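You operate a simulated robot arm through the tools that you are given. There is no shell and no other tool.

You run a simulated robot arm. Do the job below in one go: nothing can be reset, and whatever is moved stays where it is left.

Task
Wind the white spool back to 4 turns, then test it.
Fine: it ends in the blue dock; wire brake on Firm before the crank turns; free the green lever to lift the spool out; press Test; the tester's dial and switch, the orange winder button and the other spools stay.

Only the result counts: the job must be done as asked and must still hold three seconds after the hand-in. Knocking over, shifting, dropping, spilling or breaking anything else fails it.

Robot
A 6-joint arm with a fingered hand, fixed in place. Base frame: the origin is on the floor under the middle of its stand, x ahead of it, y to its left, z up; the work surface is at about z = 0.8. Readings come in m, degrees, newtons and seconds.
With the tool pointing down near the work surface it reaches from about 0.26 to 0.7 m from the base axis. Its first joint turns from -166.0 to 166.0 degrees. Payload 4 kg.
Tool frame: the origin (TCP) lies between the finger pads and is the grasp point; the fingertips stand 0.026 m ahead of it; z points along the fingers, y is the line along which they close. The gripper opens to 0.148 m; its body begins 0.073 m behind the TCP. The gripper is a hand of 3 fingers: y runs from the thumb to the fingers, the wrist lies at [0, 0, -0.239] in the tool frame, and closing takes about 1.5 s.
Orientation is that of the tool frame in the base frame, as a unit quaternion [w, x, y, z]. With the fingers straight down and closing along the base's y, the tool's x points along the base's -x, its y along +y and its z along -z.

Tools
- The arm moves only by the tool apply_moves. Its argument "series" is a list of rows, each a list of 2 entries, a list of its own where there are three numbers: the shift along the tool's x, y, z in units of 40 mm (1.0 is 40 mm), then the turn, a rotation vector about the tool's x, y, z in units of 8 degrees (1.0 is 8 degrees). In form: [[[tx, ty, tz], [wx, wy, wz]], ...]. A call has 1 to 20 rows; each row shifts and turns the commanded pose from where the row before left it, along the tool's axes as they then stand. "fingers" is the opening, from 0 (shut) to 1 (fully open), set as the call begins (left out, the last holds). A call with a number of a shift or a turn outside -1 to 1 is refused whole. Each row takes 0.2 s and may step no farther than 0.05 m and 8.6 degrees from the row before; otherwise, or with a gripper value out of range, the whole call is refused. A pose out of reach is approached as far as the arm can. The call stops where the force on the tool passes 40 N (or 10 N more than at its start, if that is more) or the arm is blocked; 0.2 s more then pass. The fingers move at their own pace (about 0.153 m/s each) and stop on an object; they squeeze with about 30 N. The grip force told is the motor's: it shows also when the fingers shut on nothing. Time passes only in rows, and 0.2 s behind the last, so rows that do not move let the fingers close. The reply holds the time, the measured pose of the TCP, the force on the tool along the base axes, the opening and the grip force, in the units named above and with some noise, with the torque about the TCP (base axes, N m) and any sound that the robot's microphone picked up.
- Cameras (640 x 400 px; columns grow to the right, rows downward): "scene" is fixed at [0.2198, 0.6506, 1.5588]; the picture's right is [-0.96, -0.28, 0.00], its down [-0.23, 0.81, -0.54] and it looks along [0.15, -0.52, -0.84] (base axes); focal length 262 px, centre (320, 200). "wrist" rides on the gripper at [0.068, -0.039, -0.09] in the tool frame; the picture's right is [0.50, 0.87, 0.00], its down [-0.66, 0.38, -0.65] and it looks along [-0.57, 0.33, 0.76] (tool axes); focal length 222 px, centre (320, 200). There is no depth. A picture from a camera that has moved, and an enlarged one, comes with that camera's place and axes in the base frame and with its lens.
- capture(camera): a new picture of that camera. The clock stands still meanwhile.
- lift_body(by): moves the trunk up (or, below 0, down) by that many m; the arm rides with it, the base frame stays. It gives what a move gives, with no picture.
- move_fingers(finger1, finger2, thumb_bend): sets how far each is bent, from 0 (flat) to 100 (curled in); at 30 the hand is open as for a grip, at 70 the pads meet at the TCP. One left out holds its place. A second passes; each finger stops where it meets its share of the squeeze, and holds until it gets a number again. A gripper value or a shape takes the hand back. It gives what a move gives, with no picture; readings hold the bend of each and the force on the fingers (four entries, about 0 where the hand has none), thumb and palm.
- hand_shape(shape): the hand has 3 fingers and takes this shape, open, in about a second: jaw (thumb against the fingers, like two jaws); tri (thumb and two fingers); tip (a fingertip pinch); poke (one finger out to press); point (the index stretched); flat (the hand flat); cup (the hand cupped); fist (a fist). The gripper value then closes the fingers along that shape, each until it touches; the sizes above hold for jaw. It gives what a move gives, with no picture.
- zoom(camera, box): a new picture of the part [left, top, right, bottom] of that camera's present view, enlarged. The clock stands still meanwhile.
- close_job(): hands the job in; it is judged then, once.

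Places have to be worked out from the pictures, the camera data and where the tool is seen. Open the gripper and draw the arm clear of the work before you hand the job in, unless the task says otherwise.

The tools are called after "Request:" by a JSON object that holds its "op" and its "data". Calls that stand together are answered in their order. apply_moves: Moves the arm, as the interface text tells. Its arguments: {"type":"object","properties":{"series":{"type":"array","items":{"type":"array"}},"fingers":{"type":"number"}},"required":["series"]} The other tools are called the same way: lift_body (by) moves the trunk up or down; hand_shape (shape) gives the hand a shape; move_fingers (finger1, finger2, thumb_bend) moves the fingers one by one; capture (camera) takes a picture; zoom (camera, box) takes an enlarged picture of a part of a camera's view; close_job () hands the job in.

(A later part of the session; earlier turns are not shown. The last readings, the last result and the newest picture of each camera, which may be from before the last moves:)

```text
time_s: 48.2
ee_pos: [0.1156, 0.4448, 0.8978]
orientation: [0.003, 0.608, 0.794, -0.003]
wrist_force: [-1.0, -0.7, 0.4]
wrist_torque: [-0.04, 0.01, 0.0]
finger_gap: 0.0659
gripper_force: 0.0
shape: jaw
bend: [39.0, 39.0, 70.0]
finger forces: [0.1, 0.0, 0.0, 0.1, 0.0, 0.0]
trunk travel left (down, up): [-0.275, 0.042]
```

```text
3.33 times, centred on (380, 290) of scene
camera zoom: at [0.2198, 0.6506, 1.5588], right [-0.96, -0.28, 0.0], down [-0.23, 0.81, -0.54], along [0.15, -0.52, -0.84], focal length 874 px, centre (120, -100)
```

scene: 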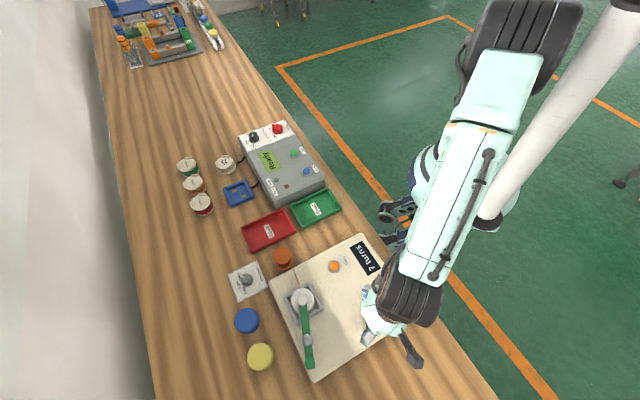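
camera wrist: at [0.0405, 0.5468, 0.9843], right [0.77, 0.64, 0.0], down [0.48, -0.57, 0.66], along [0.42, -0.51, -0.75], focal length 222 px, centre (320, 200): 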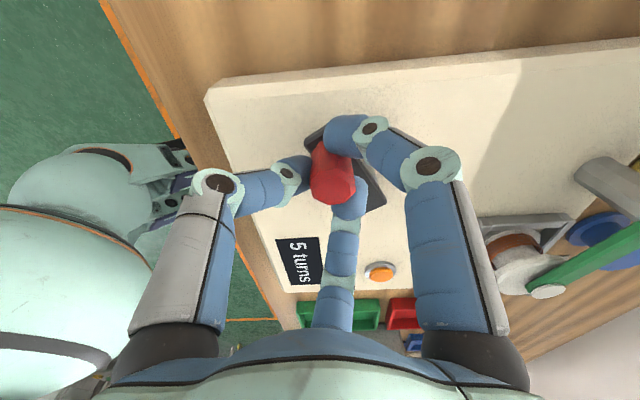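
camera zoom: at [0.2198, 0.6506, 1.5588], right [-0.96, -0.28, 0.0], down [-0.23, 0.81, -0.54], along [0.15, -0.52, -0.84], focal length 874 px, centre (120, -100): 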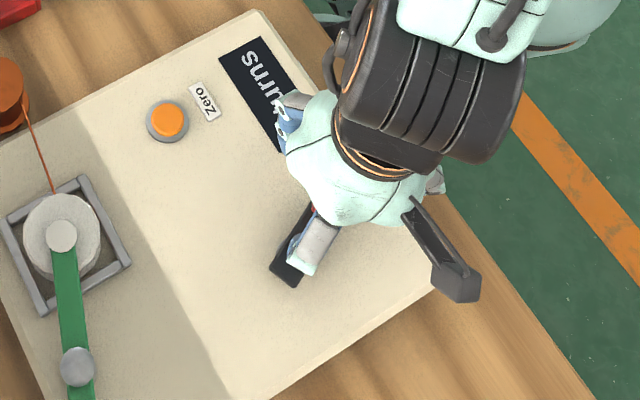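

Counter 4 is visible, crank ≈248°. I recentre, grip and push to a commanded ≈266°.

Request:
{"op": "apply_moves", "data": {"series": [[[0.075, 0.04, 0], [0, 0, 0]], [[0, 0, 0], [0, 0, 0]]]}}

Request:
{"op": "apply_moves", "data": {"series": [[[0, 0, 0], [0, 0, 0]], [[0, 0, 0], [0, 0, 0]], [[0, 0, 0], [0, 0, 0]], [[0, 0, 0], [0, 0, 0]], [[0, 0, 0], [0, 0, 0]]], "fingers": 0.0}}

Request:
{"op": "apply_moves", "data": {"series": [[[-0.049, 0.058, 0], [0, 0, 0]], [[-0.049, 0.058, 0], [0, 0, 0]], [[-0.0555, 0.13, 0], [0, 0, 0]], [[0, 0, 0], [0, 0, 0]]]}}

Request:
{"op": "zoom", "data": {"camera": "wrist", "box": [200, 90, 440, 310]}}

Request:
{"op": "zoom", "data": {"camera": "scene", "box": [330, 230, 430, 350]}}

```text
time_s: 48.8
ee_pos: [0.1161, 0.4489, 0.8962]
orientation: [0.004, 0.609, 0.793, -0.002]
wrist_force: [0.0, 0.3, -0.1]
wrist_torque: [-0.01, -0.01, -0.03]
finger_gap: 0.0662
gripper_force: 0.0
shape: jaw
bend: [39.0, 39.0, 70.0]
finger forces: [0.0, 0.0, 0.0, 0.1, 0.0, 0.0]
trunk travel left (down, up): [-0.275, 0.042]
```

```text
time_s: 50.0
ee_pos: [0.1154, 0.449, 0.8972]
orientation: [0.003, 0.609, 0.793, -0.002]
wrist_force: [-0.6, -2.5, -7.5]
wrist_torque: [-0.11, 0.02, 0.0]
finger_gap: 0.0185
gripper_force: 29.7
shape: jaw
bend: [74.0, 72.0, 70.0]
finger forces: [25.2, 26.3, 0.0, 0.0, 27.4, 0.0]
trunk travel left (down, up): [-0.275, 0.042]
```

```text
time_s: 51.0
ee_pos: [0.1269, 0.4439, 0.8967]
orientation: [0.004, 0.609, 0.793, -0.003]
wrist_force: [-5.2, -6.4, -6.0]
wrist_torque: [-0.1, 0.16, 0.22]
finger_gap: 0.0182
gripper_force: 29.9
shape: jaw
bend: [74.0, 72.0, 70.0]
finger forces: [32.3, 22.7, 0.0, 0.0, 37.1, 0.0]
trunk travel left (down, up): [-0.275, 0.042]
```

```text
1.82 times, centred on (320, 200) of wrist
camera zoom: at [0.0713, 0.5, 0.986], right [0.71, 0.71, 0.0], down [0.53, -0.53, 0.66], along [0.46, -0.47, -0.75], focal length 404 px, centre (320, 200)
```

zoom: 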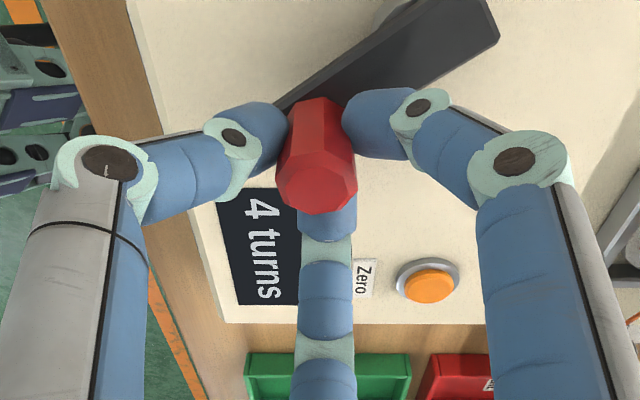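

```text
3.33 times, centred on (380, 290) of scene
camera zoom: at [0.2198, 0.6506, 1.5588], right [-0.96, -0.28, 0.0], down [-0.23, 0.81, -0.54], along [0.15, -0.52, -0.84], focal length 874 px, centre (120, -100)
```

zoom: 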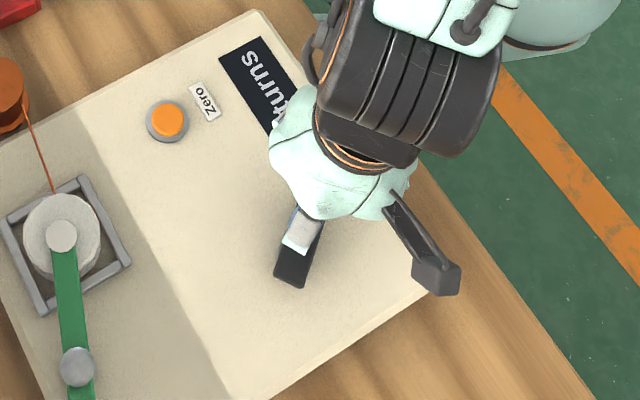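

Crank ≈260°, counter 4, forces small. Next 5°.

Request:
{"op": "apply_moves", "data": {"series": [[[-0.026, 0.087, 0], [0, 0, 0]], [[0, 0, 0], [0, 0, 0]]]}}

Request:
{"op": "zoom", "data": {"camera": "wrist", "box": [200, 90, 440, 310]}}

```text
time_s: 51.6
ee_pos: [0.1301, 0.4438, 0.8955]
orientation: [0.003, 0.608, 0.794, -0.002]
wrist_force: [-6.9, -11.6, -6.1]
wrist_torque: [-0.22, 0.23, 0.33]
finger_gap: 0.0181
gripper_force: 29.9
shape: jaw
bend: [74.0, 72.0, 70.0]
finger forces: [32.7, 21.2, 0.1, 0.0, 40.8, 0.0]
trunk travel left (down, up): [-0.275, 0.042]
```

```text
1.82 times, centred on (320, 200) of wrist
camera zoom: at [0.0748, 0.4994, 0.986], right [0.71, 0.71, 0.0], down [0.53, -0.53, 0.66], along [0.46, -0.47, -0.75], focal length 404 px, centre (320, 200)
```

zoom: 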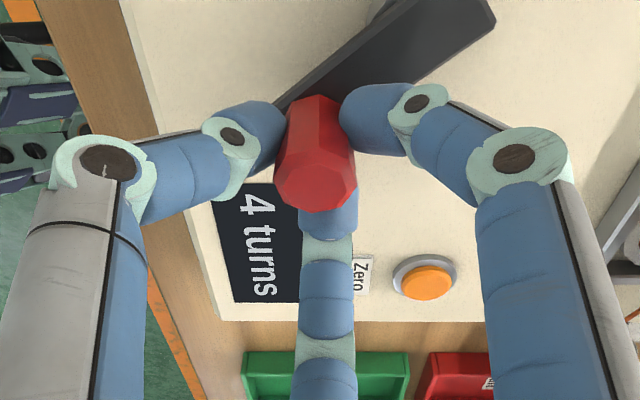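

Crank ≈264°, counter 4. Another 5°.

Request:
{"op": "apply_moves", "data": {"series": [[[-0.03, 0.085, 0], [0, 0, 0]], [[0, 0, 0], [0, 0, 0]]]}}

Request:
{"op": "zoom", "data": {"camera": "wrist", "box": [200, 90, 440, 310]}}

```text
time_s: 52.2
ee_pos: [0.1341, 0.4435, 0.8973]
orientation: [0.004, 0.609, 0.794, -0.003]
wrist_force: [-7.4, -15.2, -7.0]
wrist_torque: [-0.27, 0.22, 0.43]
finger_gap: 0.0185
gripper_force: 30.0
shape: jaw
bend: [74.0, 72.0, 70.0]
finger forces: [33.1, 19.8, 0.1, 0.0, 44.5, 0.1]
trunk travel left (down, up): [-0.275, 0.042]
```

```text
1.82 times, centred on (320, 200) of wrist
camera zoom: at [0.0781, 0.4989, 0.986], right [0.71, 0.71, 0.0], down [0.53, -0.53, 0.66], along [0.46, -0.47, -0.75], focal length 404 px, centre (320, 200)
```

zoom: 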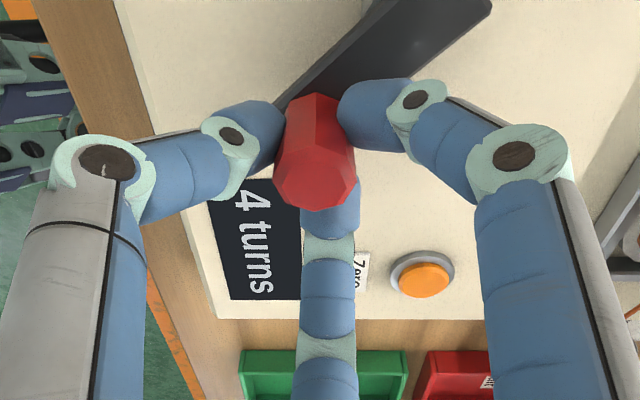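

Crank ≈268°, still 4. One more small step of about 4–5°.

Request:
{"op": "apply_moves", "data": {"series": [[[-0.024, 0.08, 0], [0, 0, 0]], [[0, 0, 0], [0, 0, 0]]]}}

Request:
{"op": "zoom", "data": {"camera": "wrist", "box": [200, 90, 440, 310]}}

Request:
{"op": "zoom", "data": {"camera": "scene", "box": [330, 230, 430, 350]}}

```text
time_s: 52.8
ee_pos: [0.1371, 0.443, 0.8968]
orientation: [0.004, 0.609, 0.793, -0.002]
wrist_force: [-7.1, -19.1, -9.6]
wrist_torque: [-0.36, 0.23, 0.52]
finger_gap: 0.0185
gripper_force: 30.1
shape: jaw
bend: [74.0, 72.0, 70.0]
finger forces: [33.6, 18.5, 0.0, 0.0, 47.9, 0.0]
trunk travel left (down, up): [-0.275, 0.042]
```

```text
1.82 times, centred on (320, 200) of wrist
camera zoom: at [0.0817, 0.4984, 0.986], right [0.71, 0.71, 0.0], down [0.53, -0.53, 0.66], along [0.46, -0.47, -0.75], focal length 404 px, centre (320, 200)
```

zoom: 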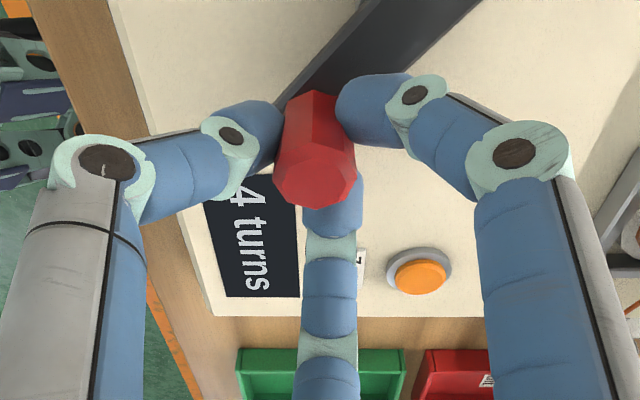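

```text
3.33 times, centred on (380, 290) of scene
camera zoom: at [0.2198, 0.6506, 1.5588], right [-0.96, -0.28, 0.0], down [-0.23, 0.81, -0.54], along [0.15, -0.52, -0.84], focal length 874 px, centre (120, -100)
```

zoom: 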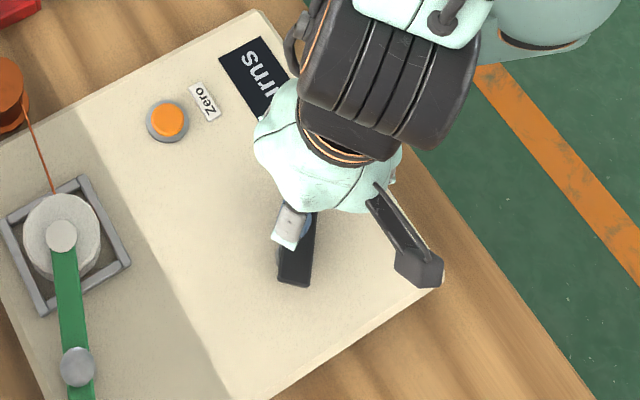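

Crank ≈273°, counter 4 — by the observed drops (≈100°, ≈160°, ≈220°) the true count is about 4.1. I release here with a slight back-off so the crank stays put.

Request:
{"op": "apply_moves", "data": {"series": [[[-0.032, -0.073, 0], [0, 0, 0]], [[0, 0, 0], [0, 0, 0]], [[0, 0, 0], [0, 0, 0]], [[0, 0, 0], [0, 0, 0]]], "fingers": 0.45}}

Request:
{"op": "zoom", "data": {"camera": "wrist", "box": [200, 90, 440, 310]}}

Request:
{"op": "zoom", "data": {"camera": "scene", "box": [330, 230, 430, 350]}}

```text
time_s: 53.8
ee_pos: [0.1349, 0.4427, 0.8965]
orientation: [0.004, 0.609, 0.793, -0.002]
wrist_force: [0.1, -0.4, -0.5]
wrist_torque: [0.03, 0.01, 0.0]
finger_gap: 0.066
gripper_force: 0.0
shape: jaw
bend: [39.0, 39.0, 70.0]
finger forces: [0.0, 0.1, 0.0, 0.1, 0.0, 0.0]
trunk travel left (down, up): [-0.275, 0.042]
```

```text
1.82 times, centred on (320, 200) of wrist
camera zoom: at [0.08, 0.4984, 0.9862], right [0.71, 0.71, 0.0], down [0.53, -0.53, 0.66], along [0.46, -0.47, -0.75], focal length 404 px, centre (320, 200)
```

zoom: 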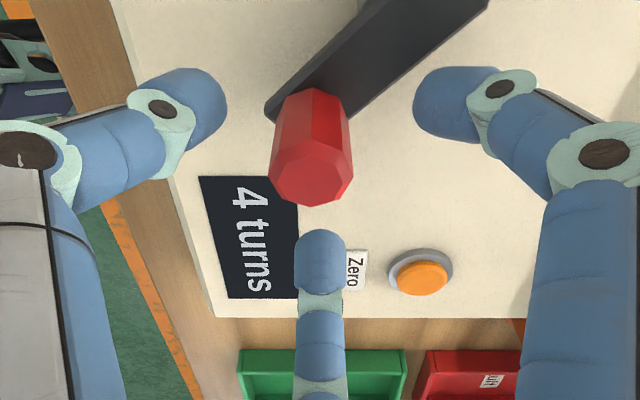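

```text
3.33 times, centred on (380, 290) of scene
camera zoom: at [0.2198, 0.6506, 1.5588], right [-0.96, -0.28, 0.0], down [-0.23, 0.81, -0.54], along [0.15, -0.52, -0.84], focal length 874 px, centre (120, -100)
```

zoom: 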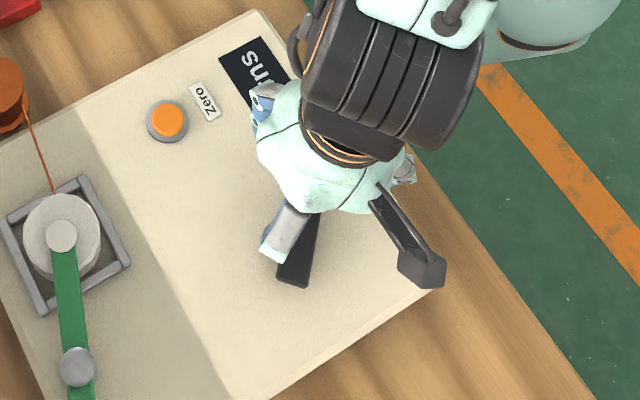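

Crank ≈270.5°, counter 4 (true ≈4.15). I nudge a last ≈5° by placing the hand 4 mm ahead of the handle and closing, which centres the handle without side load.

Request:
{"op": "apply_moves", "data": {"series": [[[0.071, -0.053, 0], [0, 0, 0]], [[0, 0, 0], [0, 0, 0]]]}}

Request:
{"op": "apply_moves", "data": {"series": [[[0, 0, 0], [0, 0, 0]], [[0, 0, 0], [0, 0, 0]], [[0, 0, 0], [0, 0, 0]], [[0, 0, 0], [0, 0, 0]], [[0, 0, 0], [0, 0, 0]]], "fingers": 0.0}}

Request:
{"op": "zoom", "data": {"camera": "wrist", "box": [200, 90, 440, 310]}}

```text
time_s: 54.4
ee_pos: [0.1322, 0.4445, 0.8968]
orientation: [0.003, 0.609, 0.793, -0.003]
wrist_force: [-0.5, -0.3, -0.4]
wrist_torque: [0.01, 0.0, 0.0]
finger_gap: 0.066
gripper_force: 0.1
shape: jaw
bend: [39.0, 39.0, 70.0]
finger forces: [0.0, 0.1, 0.0, 0.0, 0.0, 0.0]
trunk travel left (down, up): [-0.275, 0.042]
```

```text
time_s: 55.6
ee_pos: [0.1327, 0.4452, 0.8955]
orientation: [0.003, 0.609, 0.793, -0.003]
wrist_force: [0.3, -3.8, -8.5]
wrist_torque: [-0.1, -0.01, 0.02]
finger_gap: 0.0187
gripper_force: 29.7
shape: jaw
bend: [74.0, 71.0, 70.0]
finger forces: [22.6, 26.4, 0.0, 0.0, 27.4, 0.0]
trunk travel left (down, up): [-0.275, 0.042]
```

```text
1.82 times, centred on (320, 200) of wrist
camera zoom: at [0.0772, 0.5002, 0.9856], right [0.71, 0.71, 0.0], down [0.53, -0.53, 0.66], along [0.46, -0.47, -0.75], focal length 404 px, centre (320, 200)
```

zoom: 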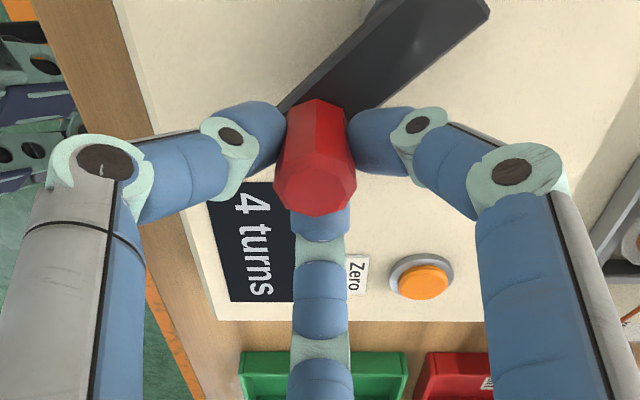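

The grip closed but the crank stayed (≈269–270°). I push it two small steps further and watch.

Request:
{"op": "apply_moves", "data": {"series": [[[-0.035, 0.081, 0], [0, 0, 0]], [[-0.03, 0.081, 0], [0, 0, 0]], [[0, 0, 0], [0, 0, 0]]]}}

Request:
{"op": "zoom", "data": {"camera": "wrist", "box": [200, 90, 440, 310]}}

Request:
{"op": "zoom", "data": {"camera": "scene", "box": [330, 230, 430, 350]}}

```text
time_s: 56.4
ee_pos: [0.1388, 0.445, 0.8969]
orientation: [0.003, 0.608, 0.794, -0.003]
wrist_force: [-3.8, -1.4, -13.3]
wrist_torque: [-0.04, 0.07, 0.13]
finger_gap: 0.0184
gripper_force: 30.0
shape: jaw
bend: [74.0, 71.0, 70.0]
finger forces: [27.9, 22.6, 0.0, 0.0, 31.6, 0.0]
trunk travel left (down, up): [-0.275, 0.042]
```

```text
1.82 times, centred on (320, 200) of wrist
camera zoom: at [0.0836, 0.4996, 0.986], right [0.71, 0.71, 0.0], down [0.53, -0.53, 0.66], along [0.46, -0.47, -0.75], focal length 404 px, centre (320, 200)
```

zoom: 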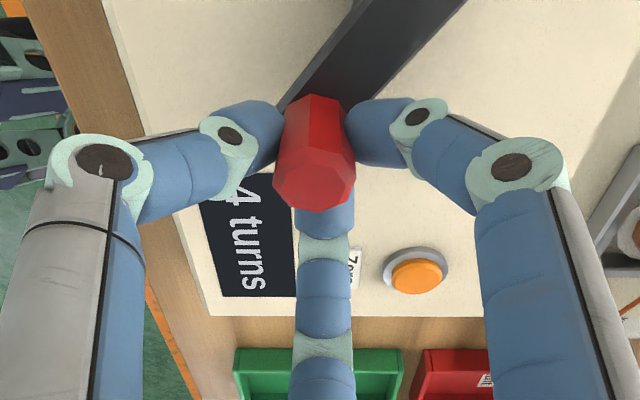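

```text
3.33 times, centred on (380, 290) of scene
camera zoom: at [0.2198, 0.6506, 1.5588], right [-0.96, -0.28, 0.0], down [-0.23, 0.81, -0.54], along [0.15, -0.52, -0.84], focal length 874 px, centre (120, -100)
```

zoom: 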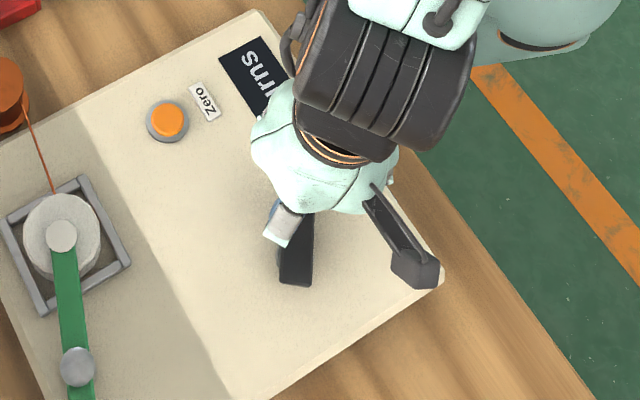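

Crank ≈275°, counter still 4, side forces only ~4 N. I release in place.

Request:
{"op": "apply_moves", "data": {"series": [[[0, 0, 0], [0, 0, 0]], [[0, 0, 0], [0, 0, 0]], [[0, 0, 0], [0, 0, 0]], [[0, 0, 0], [0, 0, 0]]], "fingers": 0.5}}

Request:
{"op": "zoom", "data": {"camera": "wrist", "box": [200, 90, 440, 310]}}

```text
time_s: 57.4
ee_pos: [0.14, 0.4443, 0.8961]
orientation: [0.004, 0.608, 0.794, -0.003]
wrist_force: [-0.6, 0.1, -1.2]
wrist_torque: [0.01, 0.01, 0.0]
finger_gap: 0.0735
gripper_force: 0.0
shape: jaw
bend: [36.0, 36.0, 70.0]
finger forces: [0.1, 0.0, 0.0, 0.1, 0.0, 0.0]
trunk travel left (down, up): [-0.275, 0.042]
```

```text
1.82 times, centred on (320, 200) of wrist
camera zoom: at [0.0837, 0.4993, 0.9865], right [0.71, 0.71, 0.0], down [0.53, -0.53, 0.66], along [0.46, -0.47, -0.75], focal length 404 px, centre (320, 200)
```

zoom: 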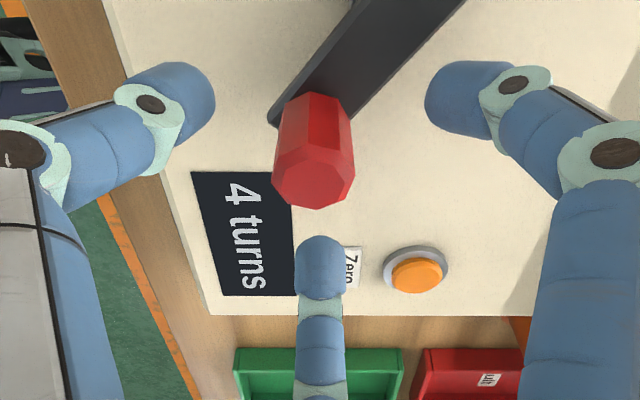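

The counter holds at 4. I lift straight up, yaw back, and move toward the green lever to look at it closely.

Request:
{"op": "apply_moves", "data": {"series": [[[0, 0, -0.5], [0, 0, 0]], [[0, 0, -1], [0, 0, 0]], [[0, 0, -1], [0, 0, 0]], [[0, 0, -0.3], [0, 0, -0.9]], [[0, 0, 0], [0, 0, -0.95]], [[0, 0, 0], [0, 0, -0.95]], [[0, 0, 0], [0, 0, -0.95]], [[0, 0, 0], [0, 0, -0.95]], [[0, 0, 0], [0, 0, -0.95]], [[0, 0, 0], [0, 0, -0.95]], [[0, 0, 0], [0, 0, -0.9]], [[0.01, 0.916, 0], [0, 0, 0]], [[0.01, 0.916, 0], [0, 0, 0]], [[0.01, 0.916, 0], [0, 0, 0]], [[0.01, 0.916, 0], [0, 0, 0]], [[0, 0, 0], [0, 0, 0]]]}}

Request:
{"op": "capture", "data": {"camera": "wrist"}}

Request:
{"op": "capture", "data": {"camera": "scene"}}

```text
time_s: 60.8
ee_pos: [0.1743, 0.5881, 1.0084]
orientation: [0.002, 0.131, 0.991, -0.004]
wrist_force: [0.2, -0.4, 0.1]
wrist_torque: [0.03, -0.03, -0.01]
finger_gap: 0.0737
gripper_force: 0.0
shape: jaw
bend: [36.0, 36.0, 70.0]
finger forces: [0.0, 0.0, 0.0, 0.1, 0.0, 0.1]
trunk travel left (down, up): [-0.275, 0.042]
```

```text
taken
camera wrist: at [0.0994, 0.5675, 1.0984], right [-0.26, 0.97, -0.01], down [0.73, 0.2, 0.65], along [0.63, 0.16, -0.76], focal length 222 px, centre (320, 200)
```

wrist: 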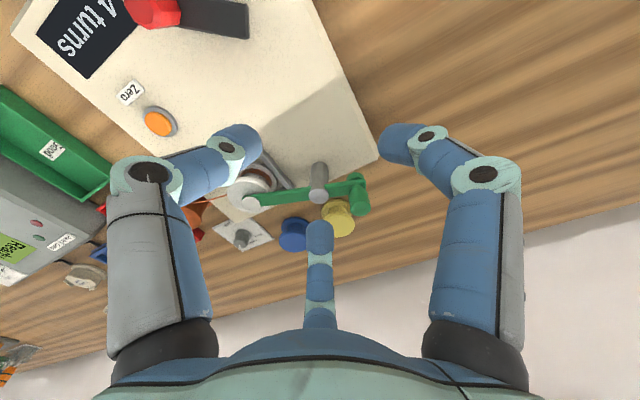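

```text
taken
```

scene: 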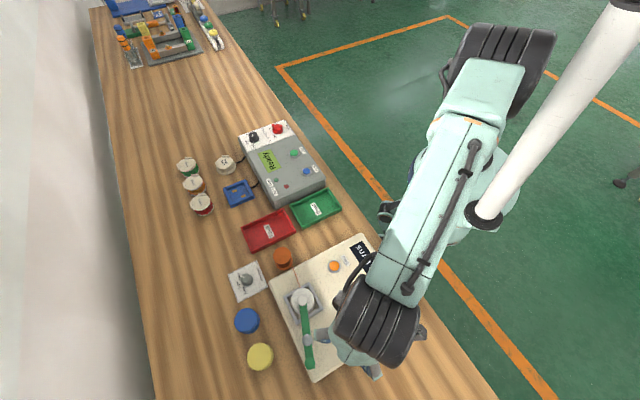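

Good view of the lever; I zoom in on it.

Request:
{"op": "zoom", "data": {"camera": "wrist", "box": [220, 140, 400, 260]}}

Request:
{"op": "zoom", "data": {"camera": "wrist", "box": [40, 0, 260, 150]}}

```text
3.33 times, centred on (310, 200) of wrist
camera zoom: at [0.0994, 0.5675, 1.0984], right [-0.26, 0.97, -0.01], down [0.73, 0.2, 0.65], along [0.63, 0.16, -0.76], focal length 740 px, centre (353, 200)
```

zoom: 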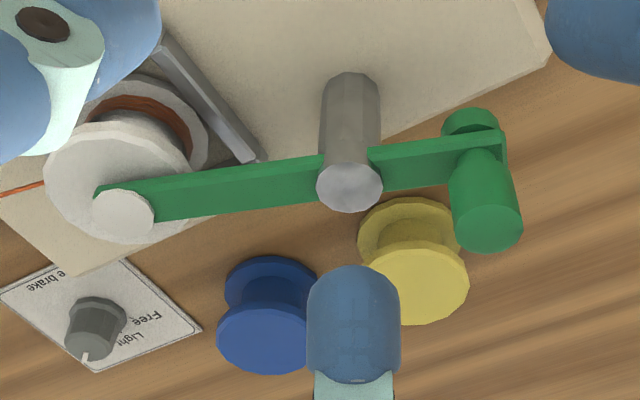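

```text
2.67 times, centred on (150, 75) of wrist
camera zoom: at [0.0994, 0.5675, 1.0984], right [-0.26, 0.97, -0.01], down [0.73, 0.2, 0.65], along [0.63, 0.16, -0.76], focal length 592 px, centre (773, 533)
```

zoom: 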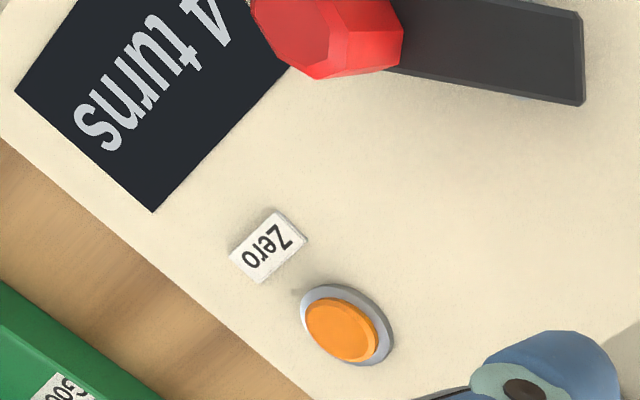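

The lever is a flat bar on a vertical post with an upright handle at about (0.243, 0.648, top 0.928), so it swings sideways. I'll grip the handle from above and pull it counter-clockwise so the pad swings outward, clear of everything. First I move above it.

Request:
{"op": "apply_moves", "data": {"series": [[[0, 0, 0], [0, 0, -0.69]], [[0, 0, 0], [0, 0, -0.69]], [[0, 0, 0], [0, 0, -0.69]], [[0, 0, 0], [0, 0, -0.69]], [[-0.629, 0.427, 0], [0, 0, 0]], [[-0.629, 0.427, 0], [0, 0, 0]], [[-0.629, 0.427, 0], [0, 0, 0]], [[0, 0, 0], [0, 0, 0]]], "fingers": 0.38}}

Request:
{"op": "capture", "data": {"camera": "wrist"}}

Request:
{"op": "capture", "data": {"camera": "scene"}}

```text
time_s: 62.6
ee_pos: [0.2447, 0.6459, 1.0085]
orientation: [0.002, -0.062, 0.998, -0.004]
wrist_force: [-0.9, -1.3, 0.2]
wrist_torque: [0.03, -0.03, -0.04]
finger_gap: 0.0565
gripper_force: 0.0
shape: jaw
bend: [77.0, 77.0, 70.0]
finger forces: [0.0, 0.0, 0.1, 0.0, 0.1, 0.0]
trunk travel left (down, up): [-0.275, 0.042]
```

```text
taken
camera wrist: at [0.1825, 0.5995, 1.0986], right [-0.6, 0.8, -0.01], down [0.6, 0.46, 0.65], along [0.52, 0.39, -0.76], focal length 222 px, centre (320, 200)
```

wrist: 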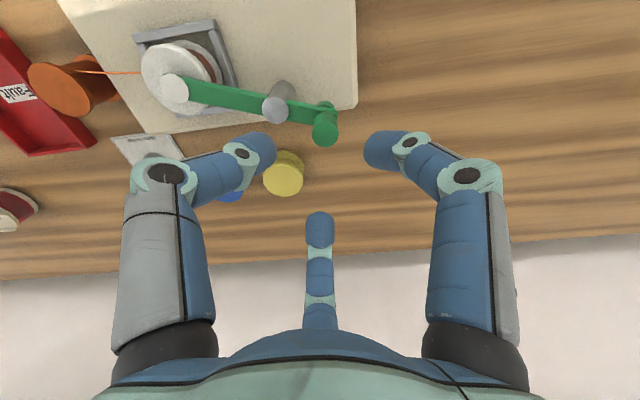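

```text
taken
```

scene: 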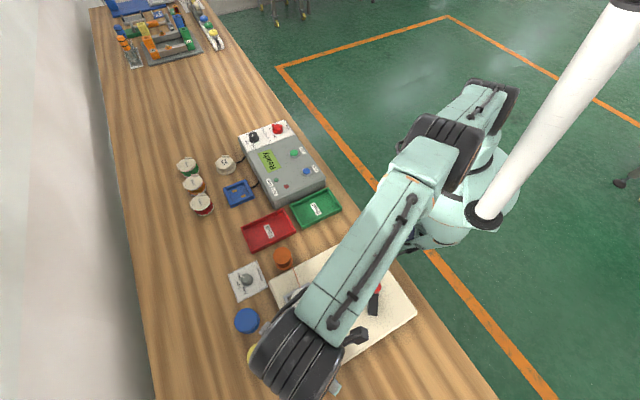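

I'm above the lever handle. Zoom to measure it.

Request:
{"op": "zoom", "data": {"camera": "wrist", "box": [240, 60, 400, 180]}}

```text
3.33 times, centred on (320, 120) of wrist
camera zoom: at [0.1825, 0.5995, 1.0986], right [-0.6, 0.8, -0.01], down [0.6, 0.46, 0.65], along [0.52, 0.39, -0.76], focal length 740 px, centre (320, 467)
```

zoom: 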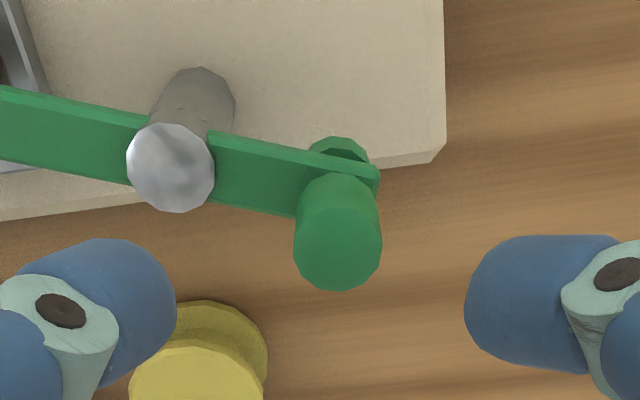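

Handle at about (0.2434, 0.649, top 0.921), post at (0.262, 0.608). I yaw so no digit points at the post and one is behind the handle, then descend to z ≈ 0.93.

Request:
{"op": "apply_moves", "data": {"series": [[[0, 0, 0], [0, 0, 0.828]], [[0, 0, 0], [0, 0, 0.828]], [[0, 0, 0], [0, 0, 0.828]], [[0, 0, 0], [0, 0, 0.828]], [[0, 0, 0], [0, 0, 0.828]], [[0.063, 0.055, 0.5], [0, 0, 0]], [[0, 0, 0.5], [0, 0, 0]], [[0, 0, 0], [0, 0, 0]]]}}

Request:
{"op": "capture", "data": {"camera": "wrist"}}

Request:
{"op": "zoom", "data": {"camera": "wrist", "box": [220, 80, 420, 230]}}

```text
time_s: 64.4
ee_pos: [0.2423, 0.6488, 0.9681]
orientation: [0.002, 0.225, 0.974, -0.004]
wrist_force: [-0.6, -0.2, 0.2]
wrist_torque: [0.01, -0.01, 0.0]
finger_gap: 0.0565
gripper_force: 0.0
shape: jaw
bend: [77.0, 77.0, 70.0]
finger forces: [0.0, 0.0, 0.1, 0.0, 0.0, 0.0]
trunk travel left (down, up): [-0.275, 0.042]
```

```text
taken
camera wrist: at [0.1642, 0.6447, 1.057], right [-0.07, 1.0, -0.01], down [0.75, 0.06, 0.66], along [0.65, 0.04, -0.76], focal length 222 px, centre (320, 200)
```

wrist: 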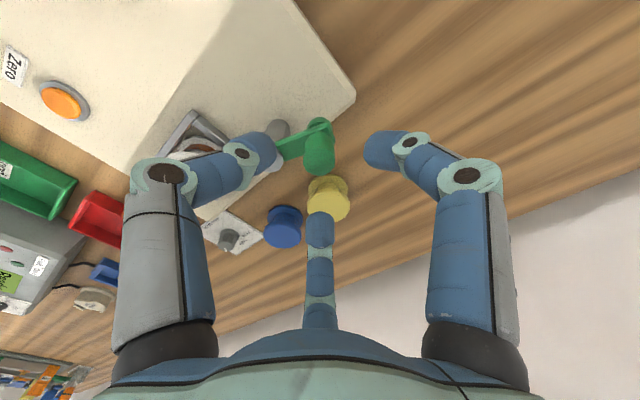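

```text
2.67 times, centred on (320, 155) of wrist
camera zoom: at [0.1642, 0.6447, 1.057], right [-0.07, 1.0, -0.01], down [0.75, 0.06, 0.66], along [0.65, 0.04, -0.76], focal length 592 px, centre (320, 320)
```

zoom: 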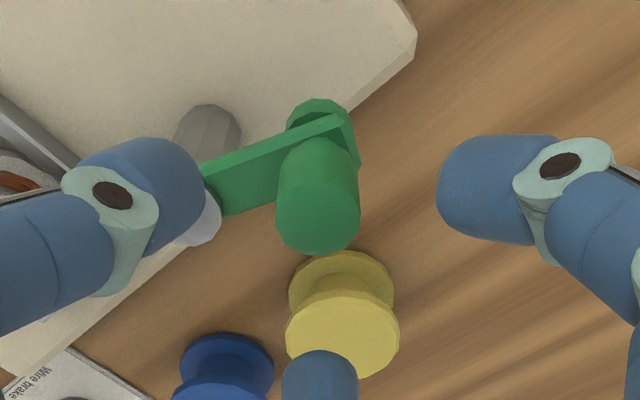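

Aligned, handle top ≈0.923. I descend to z ≈ 0.928 and close on the handle.

Request:
{"op": "apply_moves", "data": {"series": [[[0, 0, 0.4], [0, 0, 0]], [[0, 0, 0.35], [0, 0, 0]], [[0, 0, 0.25], [0, 0, 0]], [[0, 0, 0], [0, 0, 0]]]}}

Request:
{"op": "apply_moves", "data": {"series": [[[0, 0, 0], [0, 0, 0]], [[0, 0, 0], [0, 0, 0]], [[0, 0, 0], [0, 0, 0]], [[0, 0, 0], [0, 0, 0]], [[0, 0, 0], [0, 0, 0]]], "fingers": 0.0}}

Request:
{"op": "zoom", "data": {"camera": "wrist", "box": [220, 100, 420, 260]}}

```text
time_s: 65.4
ee_pos: [0.2423, 0.6487, 0.9275]
orientation: [0.002, 0.226, 0.974, -0.004]
wrist_force: [0.3, -0.2, 0.1]
wrist_torque: [-0.01, 0.02, -0.02]
finger_gap: 0.0566
gripper_force: 0.1
shape: jaw
bend: [77.0, 77.0, 70.0]
finger forces: [0.0, 0.1, 0.0, 0.0, 0.0, 0.0]
trunk travel left (down, up): [-0.275, 0.042]
```

```text
time_s: 66.6
ee_pos: [0.2421, 0.6494, 0.9269]
orientation: [0.003, 0.225, 0.974, -0.005]
wrist_force: [0.3, -1.0, -6.1]
wrist_torque: [-0.04, -0.01, -0.02]
finger_gap: 0.0158
gripper_force: 30.7
shape: jaw
bend: [73.0, 74.0, 70.0]
finger forces: [26.2, 26.4, 0.0, 0.1, 27.2, 0.0]
trunk travel left (down, up): [-0.275, 0.042]
```

```text
2.50 times, centred on (320, 180) of wrist
camera zoom: at [0.1644, 0.6443, 1.0167], right [-0.07, 1.0, -0.01], down [0.75, 0.06, 0.66], along [0.65, 0.04, -0.76], focal length 555 px, centre (320, 250)
```

zoom: 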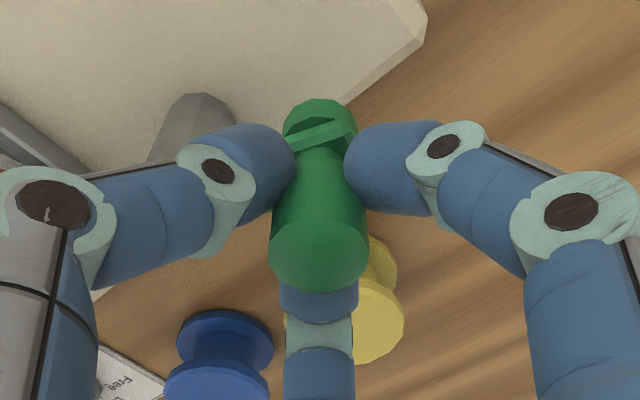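

Handle gripped. I swing it 10° counter-clockwise about the post, turning the hand in step, and read the force.

Request:
{"op": "apply_moves", "data": {"series": [[[0.0587, -0.0806, 0], [0, 0, -0.625]], [[0.0587, -0.0806, 0], [0, 0, -0.625]], [[0, 0, 0], [0, 0, 0]]]}}

Request:
{"op": "zoom", "data": {"camera": "scene", "box": [240, 260, 360, 390]}}

Request:
{"op": "capture", "data": {"camera": "wrist"}}

```text
time_s: 67.4
ee_pos: [0.2375, 0.6467, 0.9264]
orientation: [0.003, 0.139, 0.99, -0.004]
wrist_force: [16.7, 9.1, -6.6]
wrist_torque: [0.18, -0.44, 0.02]
finger_gap: 0.015
gripper_force: 30.3
shape: jaw
bend: [73.0, 74.0, 70.0]
finger forces: [25.4, 35.1, 0.1, 0.1, 20.2, 0.1]
trunk travel left (down, up): [-0.275, 0.042]
```

```text
3.08 times, centred on (300, 325) of scene
camera zoom: at [0.2198, 0.6506, 1.5588], right [-0.96, -0.28, 0.0], down [-0.23, 0.81, -0.54], along [0.15, -0.52, -0.84], focal length 806 px, centre (382, -185)
```

zoom: 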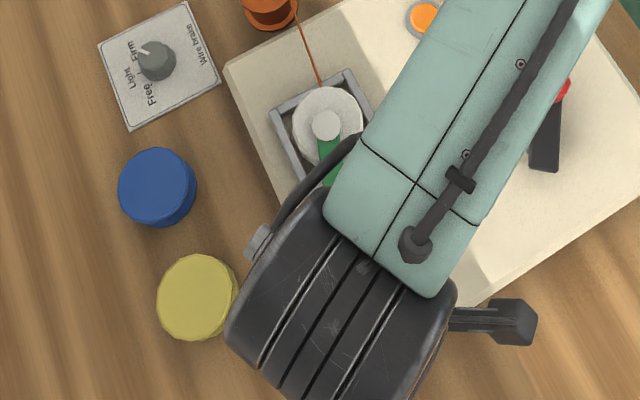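

```text
taken
camera wrist: at [0.1625, 0.6281, 1.0167], right [-0.24, 0.97, -0.01], down [0.73, 0.19, 0.65], along [0.64, 0.15, -0.76], focal length 222 px, centre (320, 200)
```

wrist: 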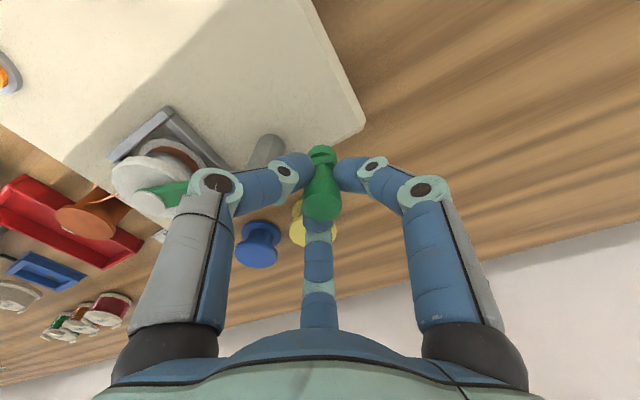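

The lever resists this direction (~19 N) and the pad did not move, so I return and try 10° the other way, watching force and pad.

Request:
{"op": "apply_moves", "data": {"series": [[[-0.0655, 0.0751, 0], [0, 0, 0.625]], [[-0.0655, 0.0751, 0], [0, 0, 0.625]], [[0, 0, 0], [0, 0, 0]]]}}

Request:
{"op": "apply_moves", "data": {"series": [[[-0.0655, 0.0751, 0], [0, 0, 0.625]], [[-0.0655, 0.0751, 0], [0, 0, 0.625]], [[0, 0, 0], [0, 0, 0]]]}}

Request:
{"op": "zoom", "data": {"camera": "scene", "box": [240, 260, 360, 390]}}

Request:
{"op": "capture", "data": {"camera": "wrist"}}

```text
time_s: 68.2
ee_pos: [0.2414, 0.6495, 0.9273]
orientation: [0.001, 0.226, 0.974, -0.006]
wrist_force: [1.0, -3.1, -5.7]
wrist_torque: [-0.08, -0.01, 0.04]
finger_gap: 0.0156
gripper_force: 29.8
shape: jaw
bend: [73.0, 74.0, 70.0]
finger forces: [26.9, 27.7, 0.0, 0.0, 29.7, 0.0]
trunk travel left (down, up): [-0.275, 0.042]
```

```text
time_s: 69.0
ee_pos: [0.2498, 0.6516, 0.9265]
orientation: [0.003, 0.31, 0.951, -0.004]
wrist_force: [-0.7, -1.2, -8.9]
wrist_torque: [-0.01, 0.0, -0.05]
finger_gap: 0.0156
gripper_force: 29.8
shape: jaw
bend: [73.0, 74.0, 70.0]
finger forces: [27.2, 27.4, 0.1, 0.0, 29.6, 0.0]
trunk travel left (down, up): [-0.275, 0.042]
```

```text
3.08 times, centred on (300, 325) of scene
camera zoom: at [0.2198, 0.6506, 1.5588], right [-0.96, -0.28, 0.0], down [-0.23, 0.81, -0.54], along [0.15, -0.52, -0.84], focal length 806 px, centre (382, -185)
```

zoom: 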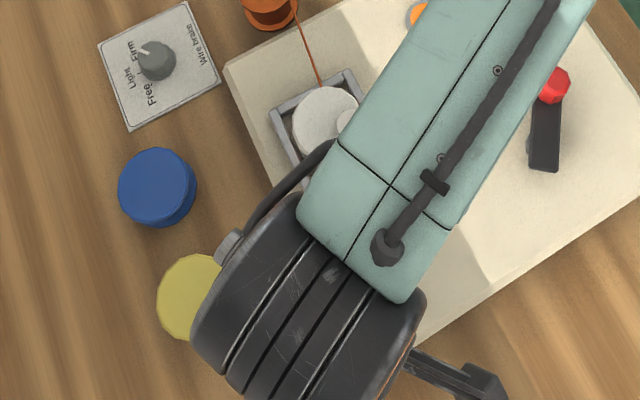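

```text
taken
camera wrist: at [0.1724, 0.6611, 1.0168], right [0.11, 0.99, -0.01], down [0.75, -0.07, 0.66], along [0.65, -0.08, -0.75], focal length 222 px, centre (320, 200)
```

wrist: 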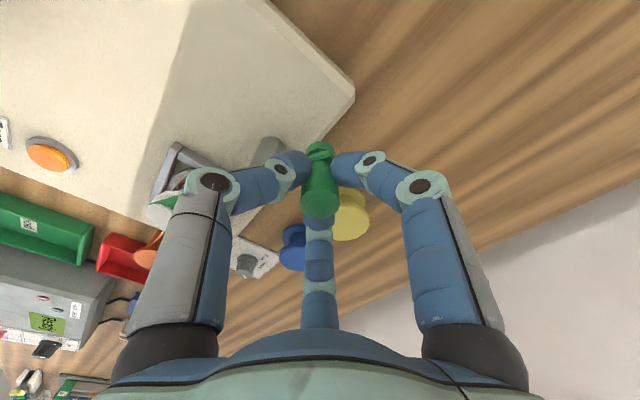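

Clockwise it swings freely with no force, and the pad is moving off the spool. I continue 36° that way.

Request:
{"op": "apply_moves", "data": {"series": [[[-0.0794, 0.0895, 0], [0, 0, 0.75]], [[-0.0794, 0.0895, 0], [0, 0, 0.75]], [[-0.0794, 0.0895, 0], [0, 0, 0.75]], [[-0.0794, 0.0895, 0], [0, 0, 0.75]], [[-0.0794, 0.0895, 0], [0, 0, 0.75]], [[-0.0794, 0.0895, 0], [0, 0, 0.75]], [[0, 0, 0], [0, 0, 0]]]}}

Request:
{"op": "capture", "data": {"camera": "scene"}}

```text
time_s: 70.6
ee_pos: [0.2777, 0.6517, 0.9276]
orientation: [0.004, 0.588, 0.809, -0.003]
wrist_force: [-2.7, -2.3, -8.4]
wrist_torque: [-0.03, 0.07, -0.05]
finger_gap: 0.0155
gripper_force: 30.5
shape: jaw
bend: [73.0, 74.0, 70.0]
finger forces: [26.7, 27.8, 0.0, 0.1, 30.2, 0.0]
trunk travel left (down, up): [-0.275, 0.042]
```

```text
taken
```

scene: 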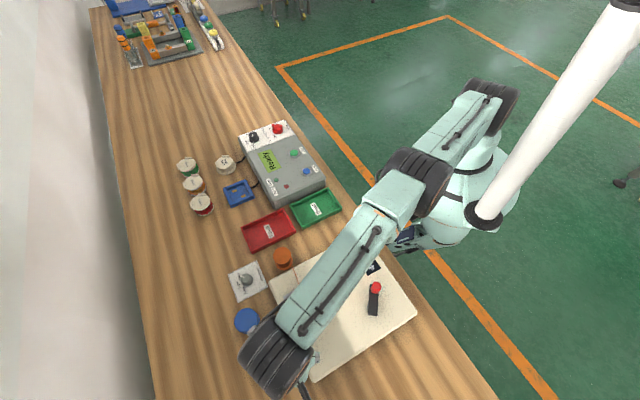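

Still free. I continue another 42°.

Request:
{"op": "apply_moves", "data": {"series": [[[-0.0794, 0.0895, 0], [0, 0, 0.75]], [[-0.0794, 0.0895, 0], [0, 0, 0.75]], [[-0.0794, 0.0895, 0], [0, 0, 0.75]], [[-0.0794, 0.0895, 0], [0, 0, 0.75]], [[-0.0794, 0.0895, 0], [0, 0, 0.75]], [[-0.0794, 0.0895, 0], [0, 0, 0.75]], [[-0.0794, 0.0895, 0], [0, 0, 0.75]], [[0, 0, 0], [0, 0, 0]]]}}

Request:
{"op": "capture", "data": {"camera": "wrist"}}

Request:
{"op": "capture", "data": {"camera": "scene"}}

```text
time_s: 72.4
ee_pos: [0.3001, 0.6324, 0.9271]
orientation: [0.004, 0.839, 0.544, 0.0]
wrist_force: [-17.4, 25.5, -4.7]
wrist_torque: [0.62, 0.58, -0.09]
finger_gap: 0.0164
gripper_force: 30.0
shape: jaw
bend: [73.0, 74.0, 70.0]
finger forces: [28.6, 18.0, 0.0, 0.0, 40.8, 0.1]
trunk travel left (down, up): [-0.275, 0.042]
```

```text
taken
camera wrist: at [0.2919, 0.7102, 1.0166], right [0.99, 0.1, 0.0], down [0.08, -0.75, 0.66], along [0.07, -0.66, -0.75], focal length 222 px, centre (320, 200)
```

wrist: 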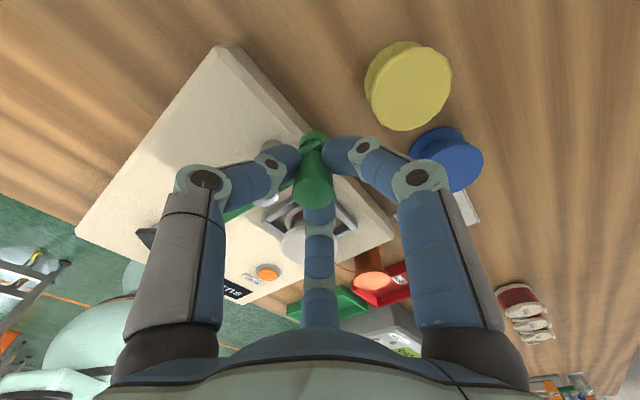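

```text
taken
```

scene: 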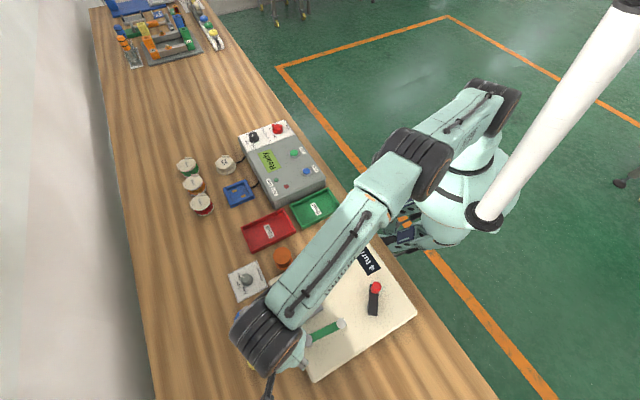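

The lever reached its end stop (force rose to ~31 N); the pad now lies well off the spool. I back off a little, open and lift straight up.

Request:
{"op": "apply_moves", "data": {"series": [[[0.0587, -0.0806, 0], [0, 0, -0.5]], [[0, 0, 0], [0, 0, 0]]]}}

Request:
{"op": "apply_moves", "data": {"series": [[[0, 0, 0], [0, 0, 0]], [[0, 0, 0], [0, 0, 0]], [[0, 0, 0], [0, 0, 0]], [[0, 0, -0.4], [0, 0, 0]], [[0, 0, -0.9], [0, 0, 0]], [[0, 0, -0.9], [0, 0, 0]], [[0, 0, 0], [0, 0, 0]]], "fingers": 0.45}}

Request:
{"op": "capture", "data": {"camera": "wrist"}}

Request:
{"op": "capture", "data": {"camera": "scene"}}

```text
time_s: 73.0
ee_pos: [0.2992, 0.633, 0.9271]
orientation: [0.005, 0.819, 0.574, -0.001]
wrist_force: [-12.4, 16.0, -2.2]
wrist_torque: [0.4, 0.46, -0.24]
finger_gap: 0.0163
gripper_force: 29.6
shape: jaw
bend: [73.0, 73.0, 70.0]
finger forces: [27.9, 23.4, 0.1, 0.1, 35.4, 0.0]
trunk travel left (down, up): [-0.275, 0.042]
```

```text
time_s: 74.6
ee_pos: [0.2997, 0.6324, 1.0164]
orientation: [0.004, 0.819, 0.574, -0.001]
wrist_force: [0.9, -0.9, 0.3]
wrist_torque: [0.02, 0.02, -0.02]
finger_gap: 0.0663
gripper_force: 0.1
shape: jaw
bend: [39.0, 39.0, 70.0]
finger forces: [0.1, 0.1, 0.0, 0.1, 0.0, 0.1]
trunk travel left (down, up): [-0.275, 0.042]
```

```text
taken
camera wrist: at [0.2864, 0.7095, 1.1059], right [0.98, 0.17, 0.0], down [0.13, -0.74, 0.66], along [0.12, -0.65, -0.75], focal length 222 px, centre (320, 200)
```

wrist: 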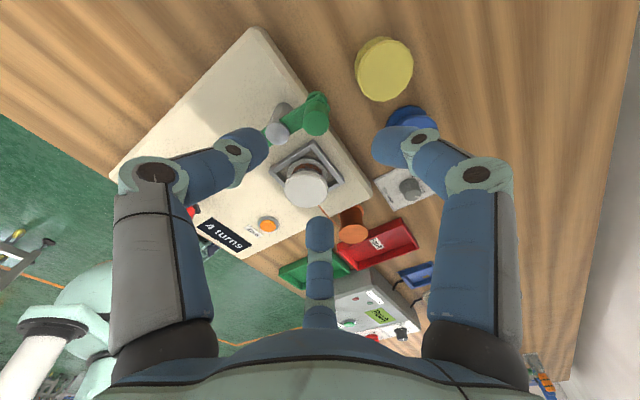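

```text
taken
```

scene: 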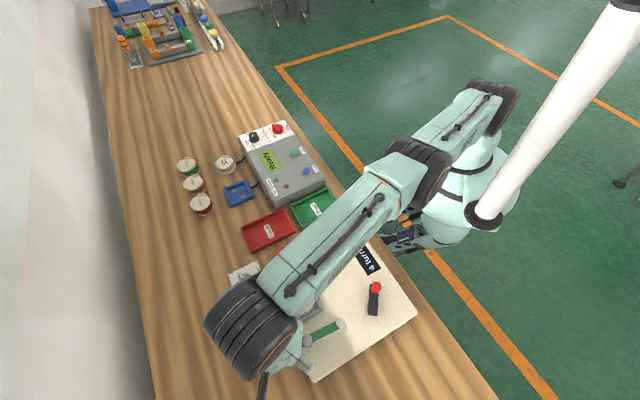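

The lever stays swung away and the counter still shows 4. Now I look closely at the free spool.

Request:
{"op": "zoom", "data": {"camera": "wrist", "box": [230, 80, 390, 240]}}

Request:
{"op": "zoom", "data": {"camera": "scene", "box": [190, 160, 290, 230]}}

```text
2.50 times, centred on (310, 160) of wrist
camera zoom: at [0.2864, 0.7095, 1.1059], right [0.98, 0.17, 0.0], down [0.13, -0.74, 0.66], along [0.12, -0.65, -0.75], focal length 555 px, centre (345, 300)
```

zoom: 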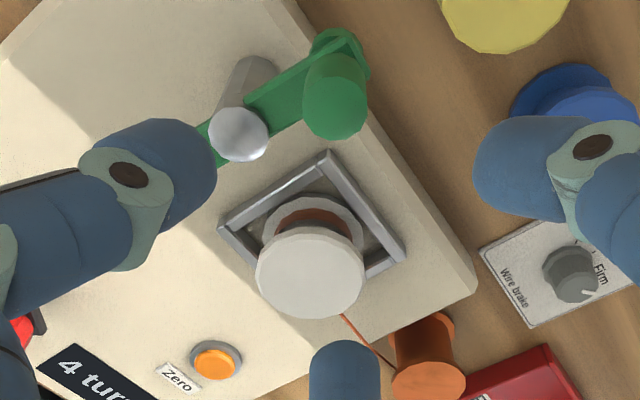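

```text
5.71 times, centred on (240, 195) of scene
camera zoom: at [0.2198, 0.6506, 1.5588], right [-0.96, -0.28, 0.0], down [-0.23, 0.81, -0.54], along [0.15, -0.52, -0.84], focal length 1498 px, centre (777, 229)
```

zoom: 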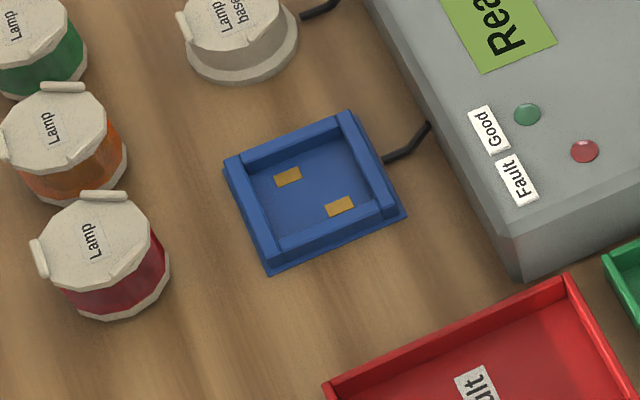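

The spool's top flange centre I judge at (0.301, 0.528, 0.878), about 56 mm across. With a yaw of ~105° the digits avoid the post, the lever and the wire. I go above it with the hand opened to ~80 mm.

Request:
{"op": "apply_moves", "data": {"series": [[[0, 0, 0], [0, 0, -0.625]], [[-0.838, 0.236, 0], [0, 0, 0]], [[-0.838, 0.236, 0], [0, 0, 0]], [[-0.838, 0.236, 0], [0, 0, 0]], [[0, 0, 0.8], [0, 0, 0]], [[0, 0, 0.6], [0, 0, 0]], [[0, 0, 0], [0, 0, 0]]], "fingers": 0.56}}

Request:
{"op": "capture", "data": {"camera": "wrist"}}

Request:
{"op": "capture", "data": {"camera": "scene"}}

```text
time_s: 76.2
ee_pos: [0.3017, 0.529, 0.9596]
orientation: [0.004, 0.794, 0.608, -0.001]
wrist_force: [-0.3, 0.3, 0.1]
wrist_torque: [-0.03, 0.02, 0.05]
finger_gap: 0.0824
gripper_force: 0.1
shape: jaw
bend: [34.0, 34.0, 70.0]
finger forces: [0.0, 0.1, 0.0, 0.0, 0.0, 0.0]
trunk travel left (down, up): [-0.275, 0.042]
```

```text
taken
camera wrist: at [0.2819, 0.6042, 1.0491], right [0.97, 0.26, 0.0], down [0.19, -0.73, 0.66], along [0.17, -0.64, -0.75], focal length 222 px, centre (320, 200)
```

wrist: 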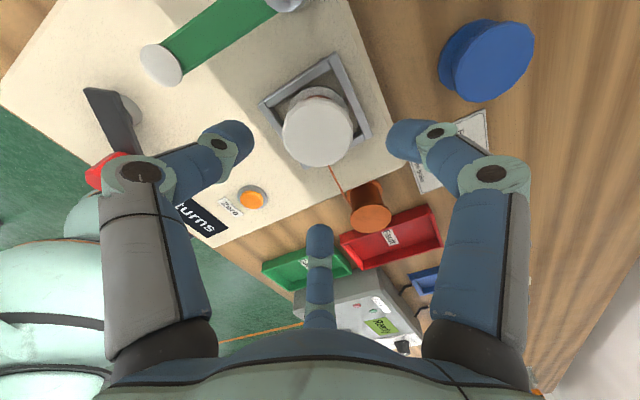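

```text
taken
```

scene: 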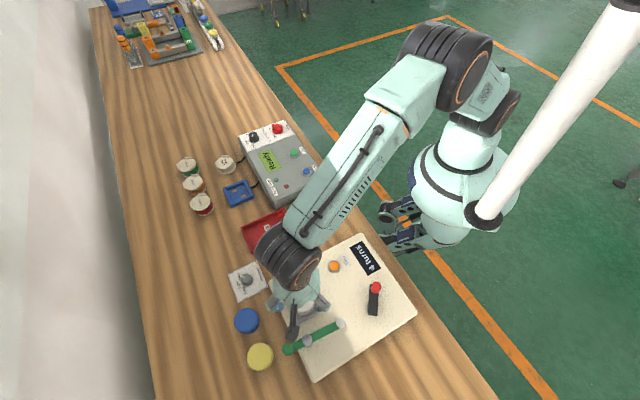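

The camera bracket will stay about 3 cm or more above the lever handle. I zoom to check centring over the spool.

Request:
{"op": "zoom", "data": {"camera": "wrist", "box": [220, 40, 420, 200]}}

```text
2.50 times, centred on (320, 120) of wrist
camera zoom: at [0.2819, 0.6042, 1.0491], right [0.97, 0.26, 0.0], down [0.19, -0.73, 0.66], along [0.17, -0.64, -0.75], focal length 555 px, centre (320, 400)
```

zoom: 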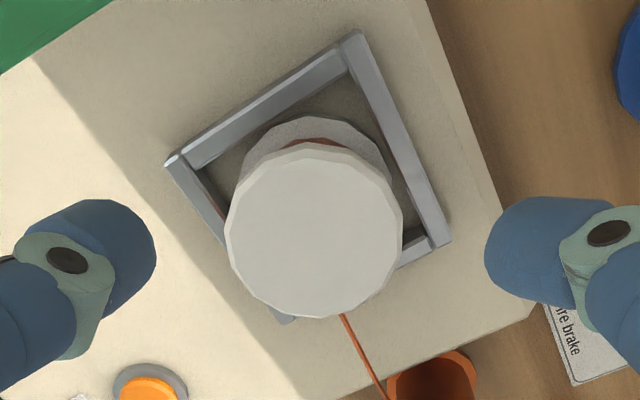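

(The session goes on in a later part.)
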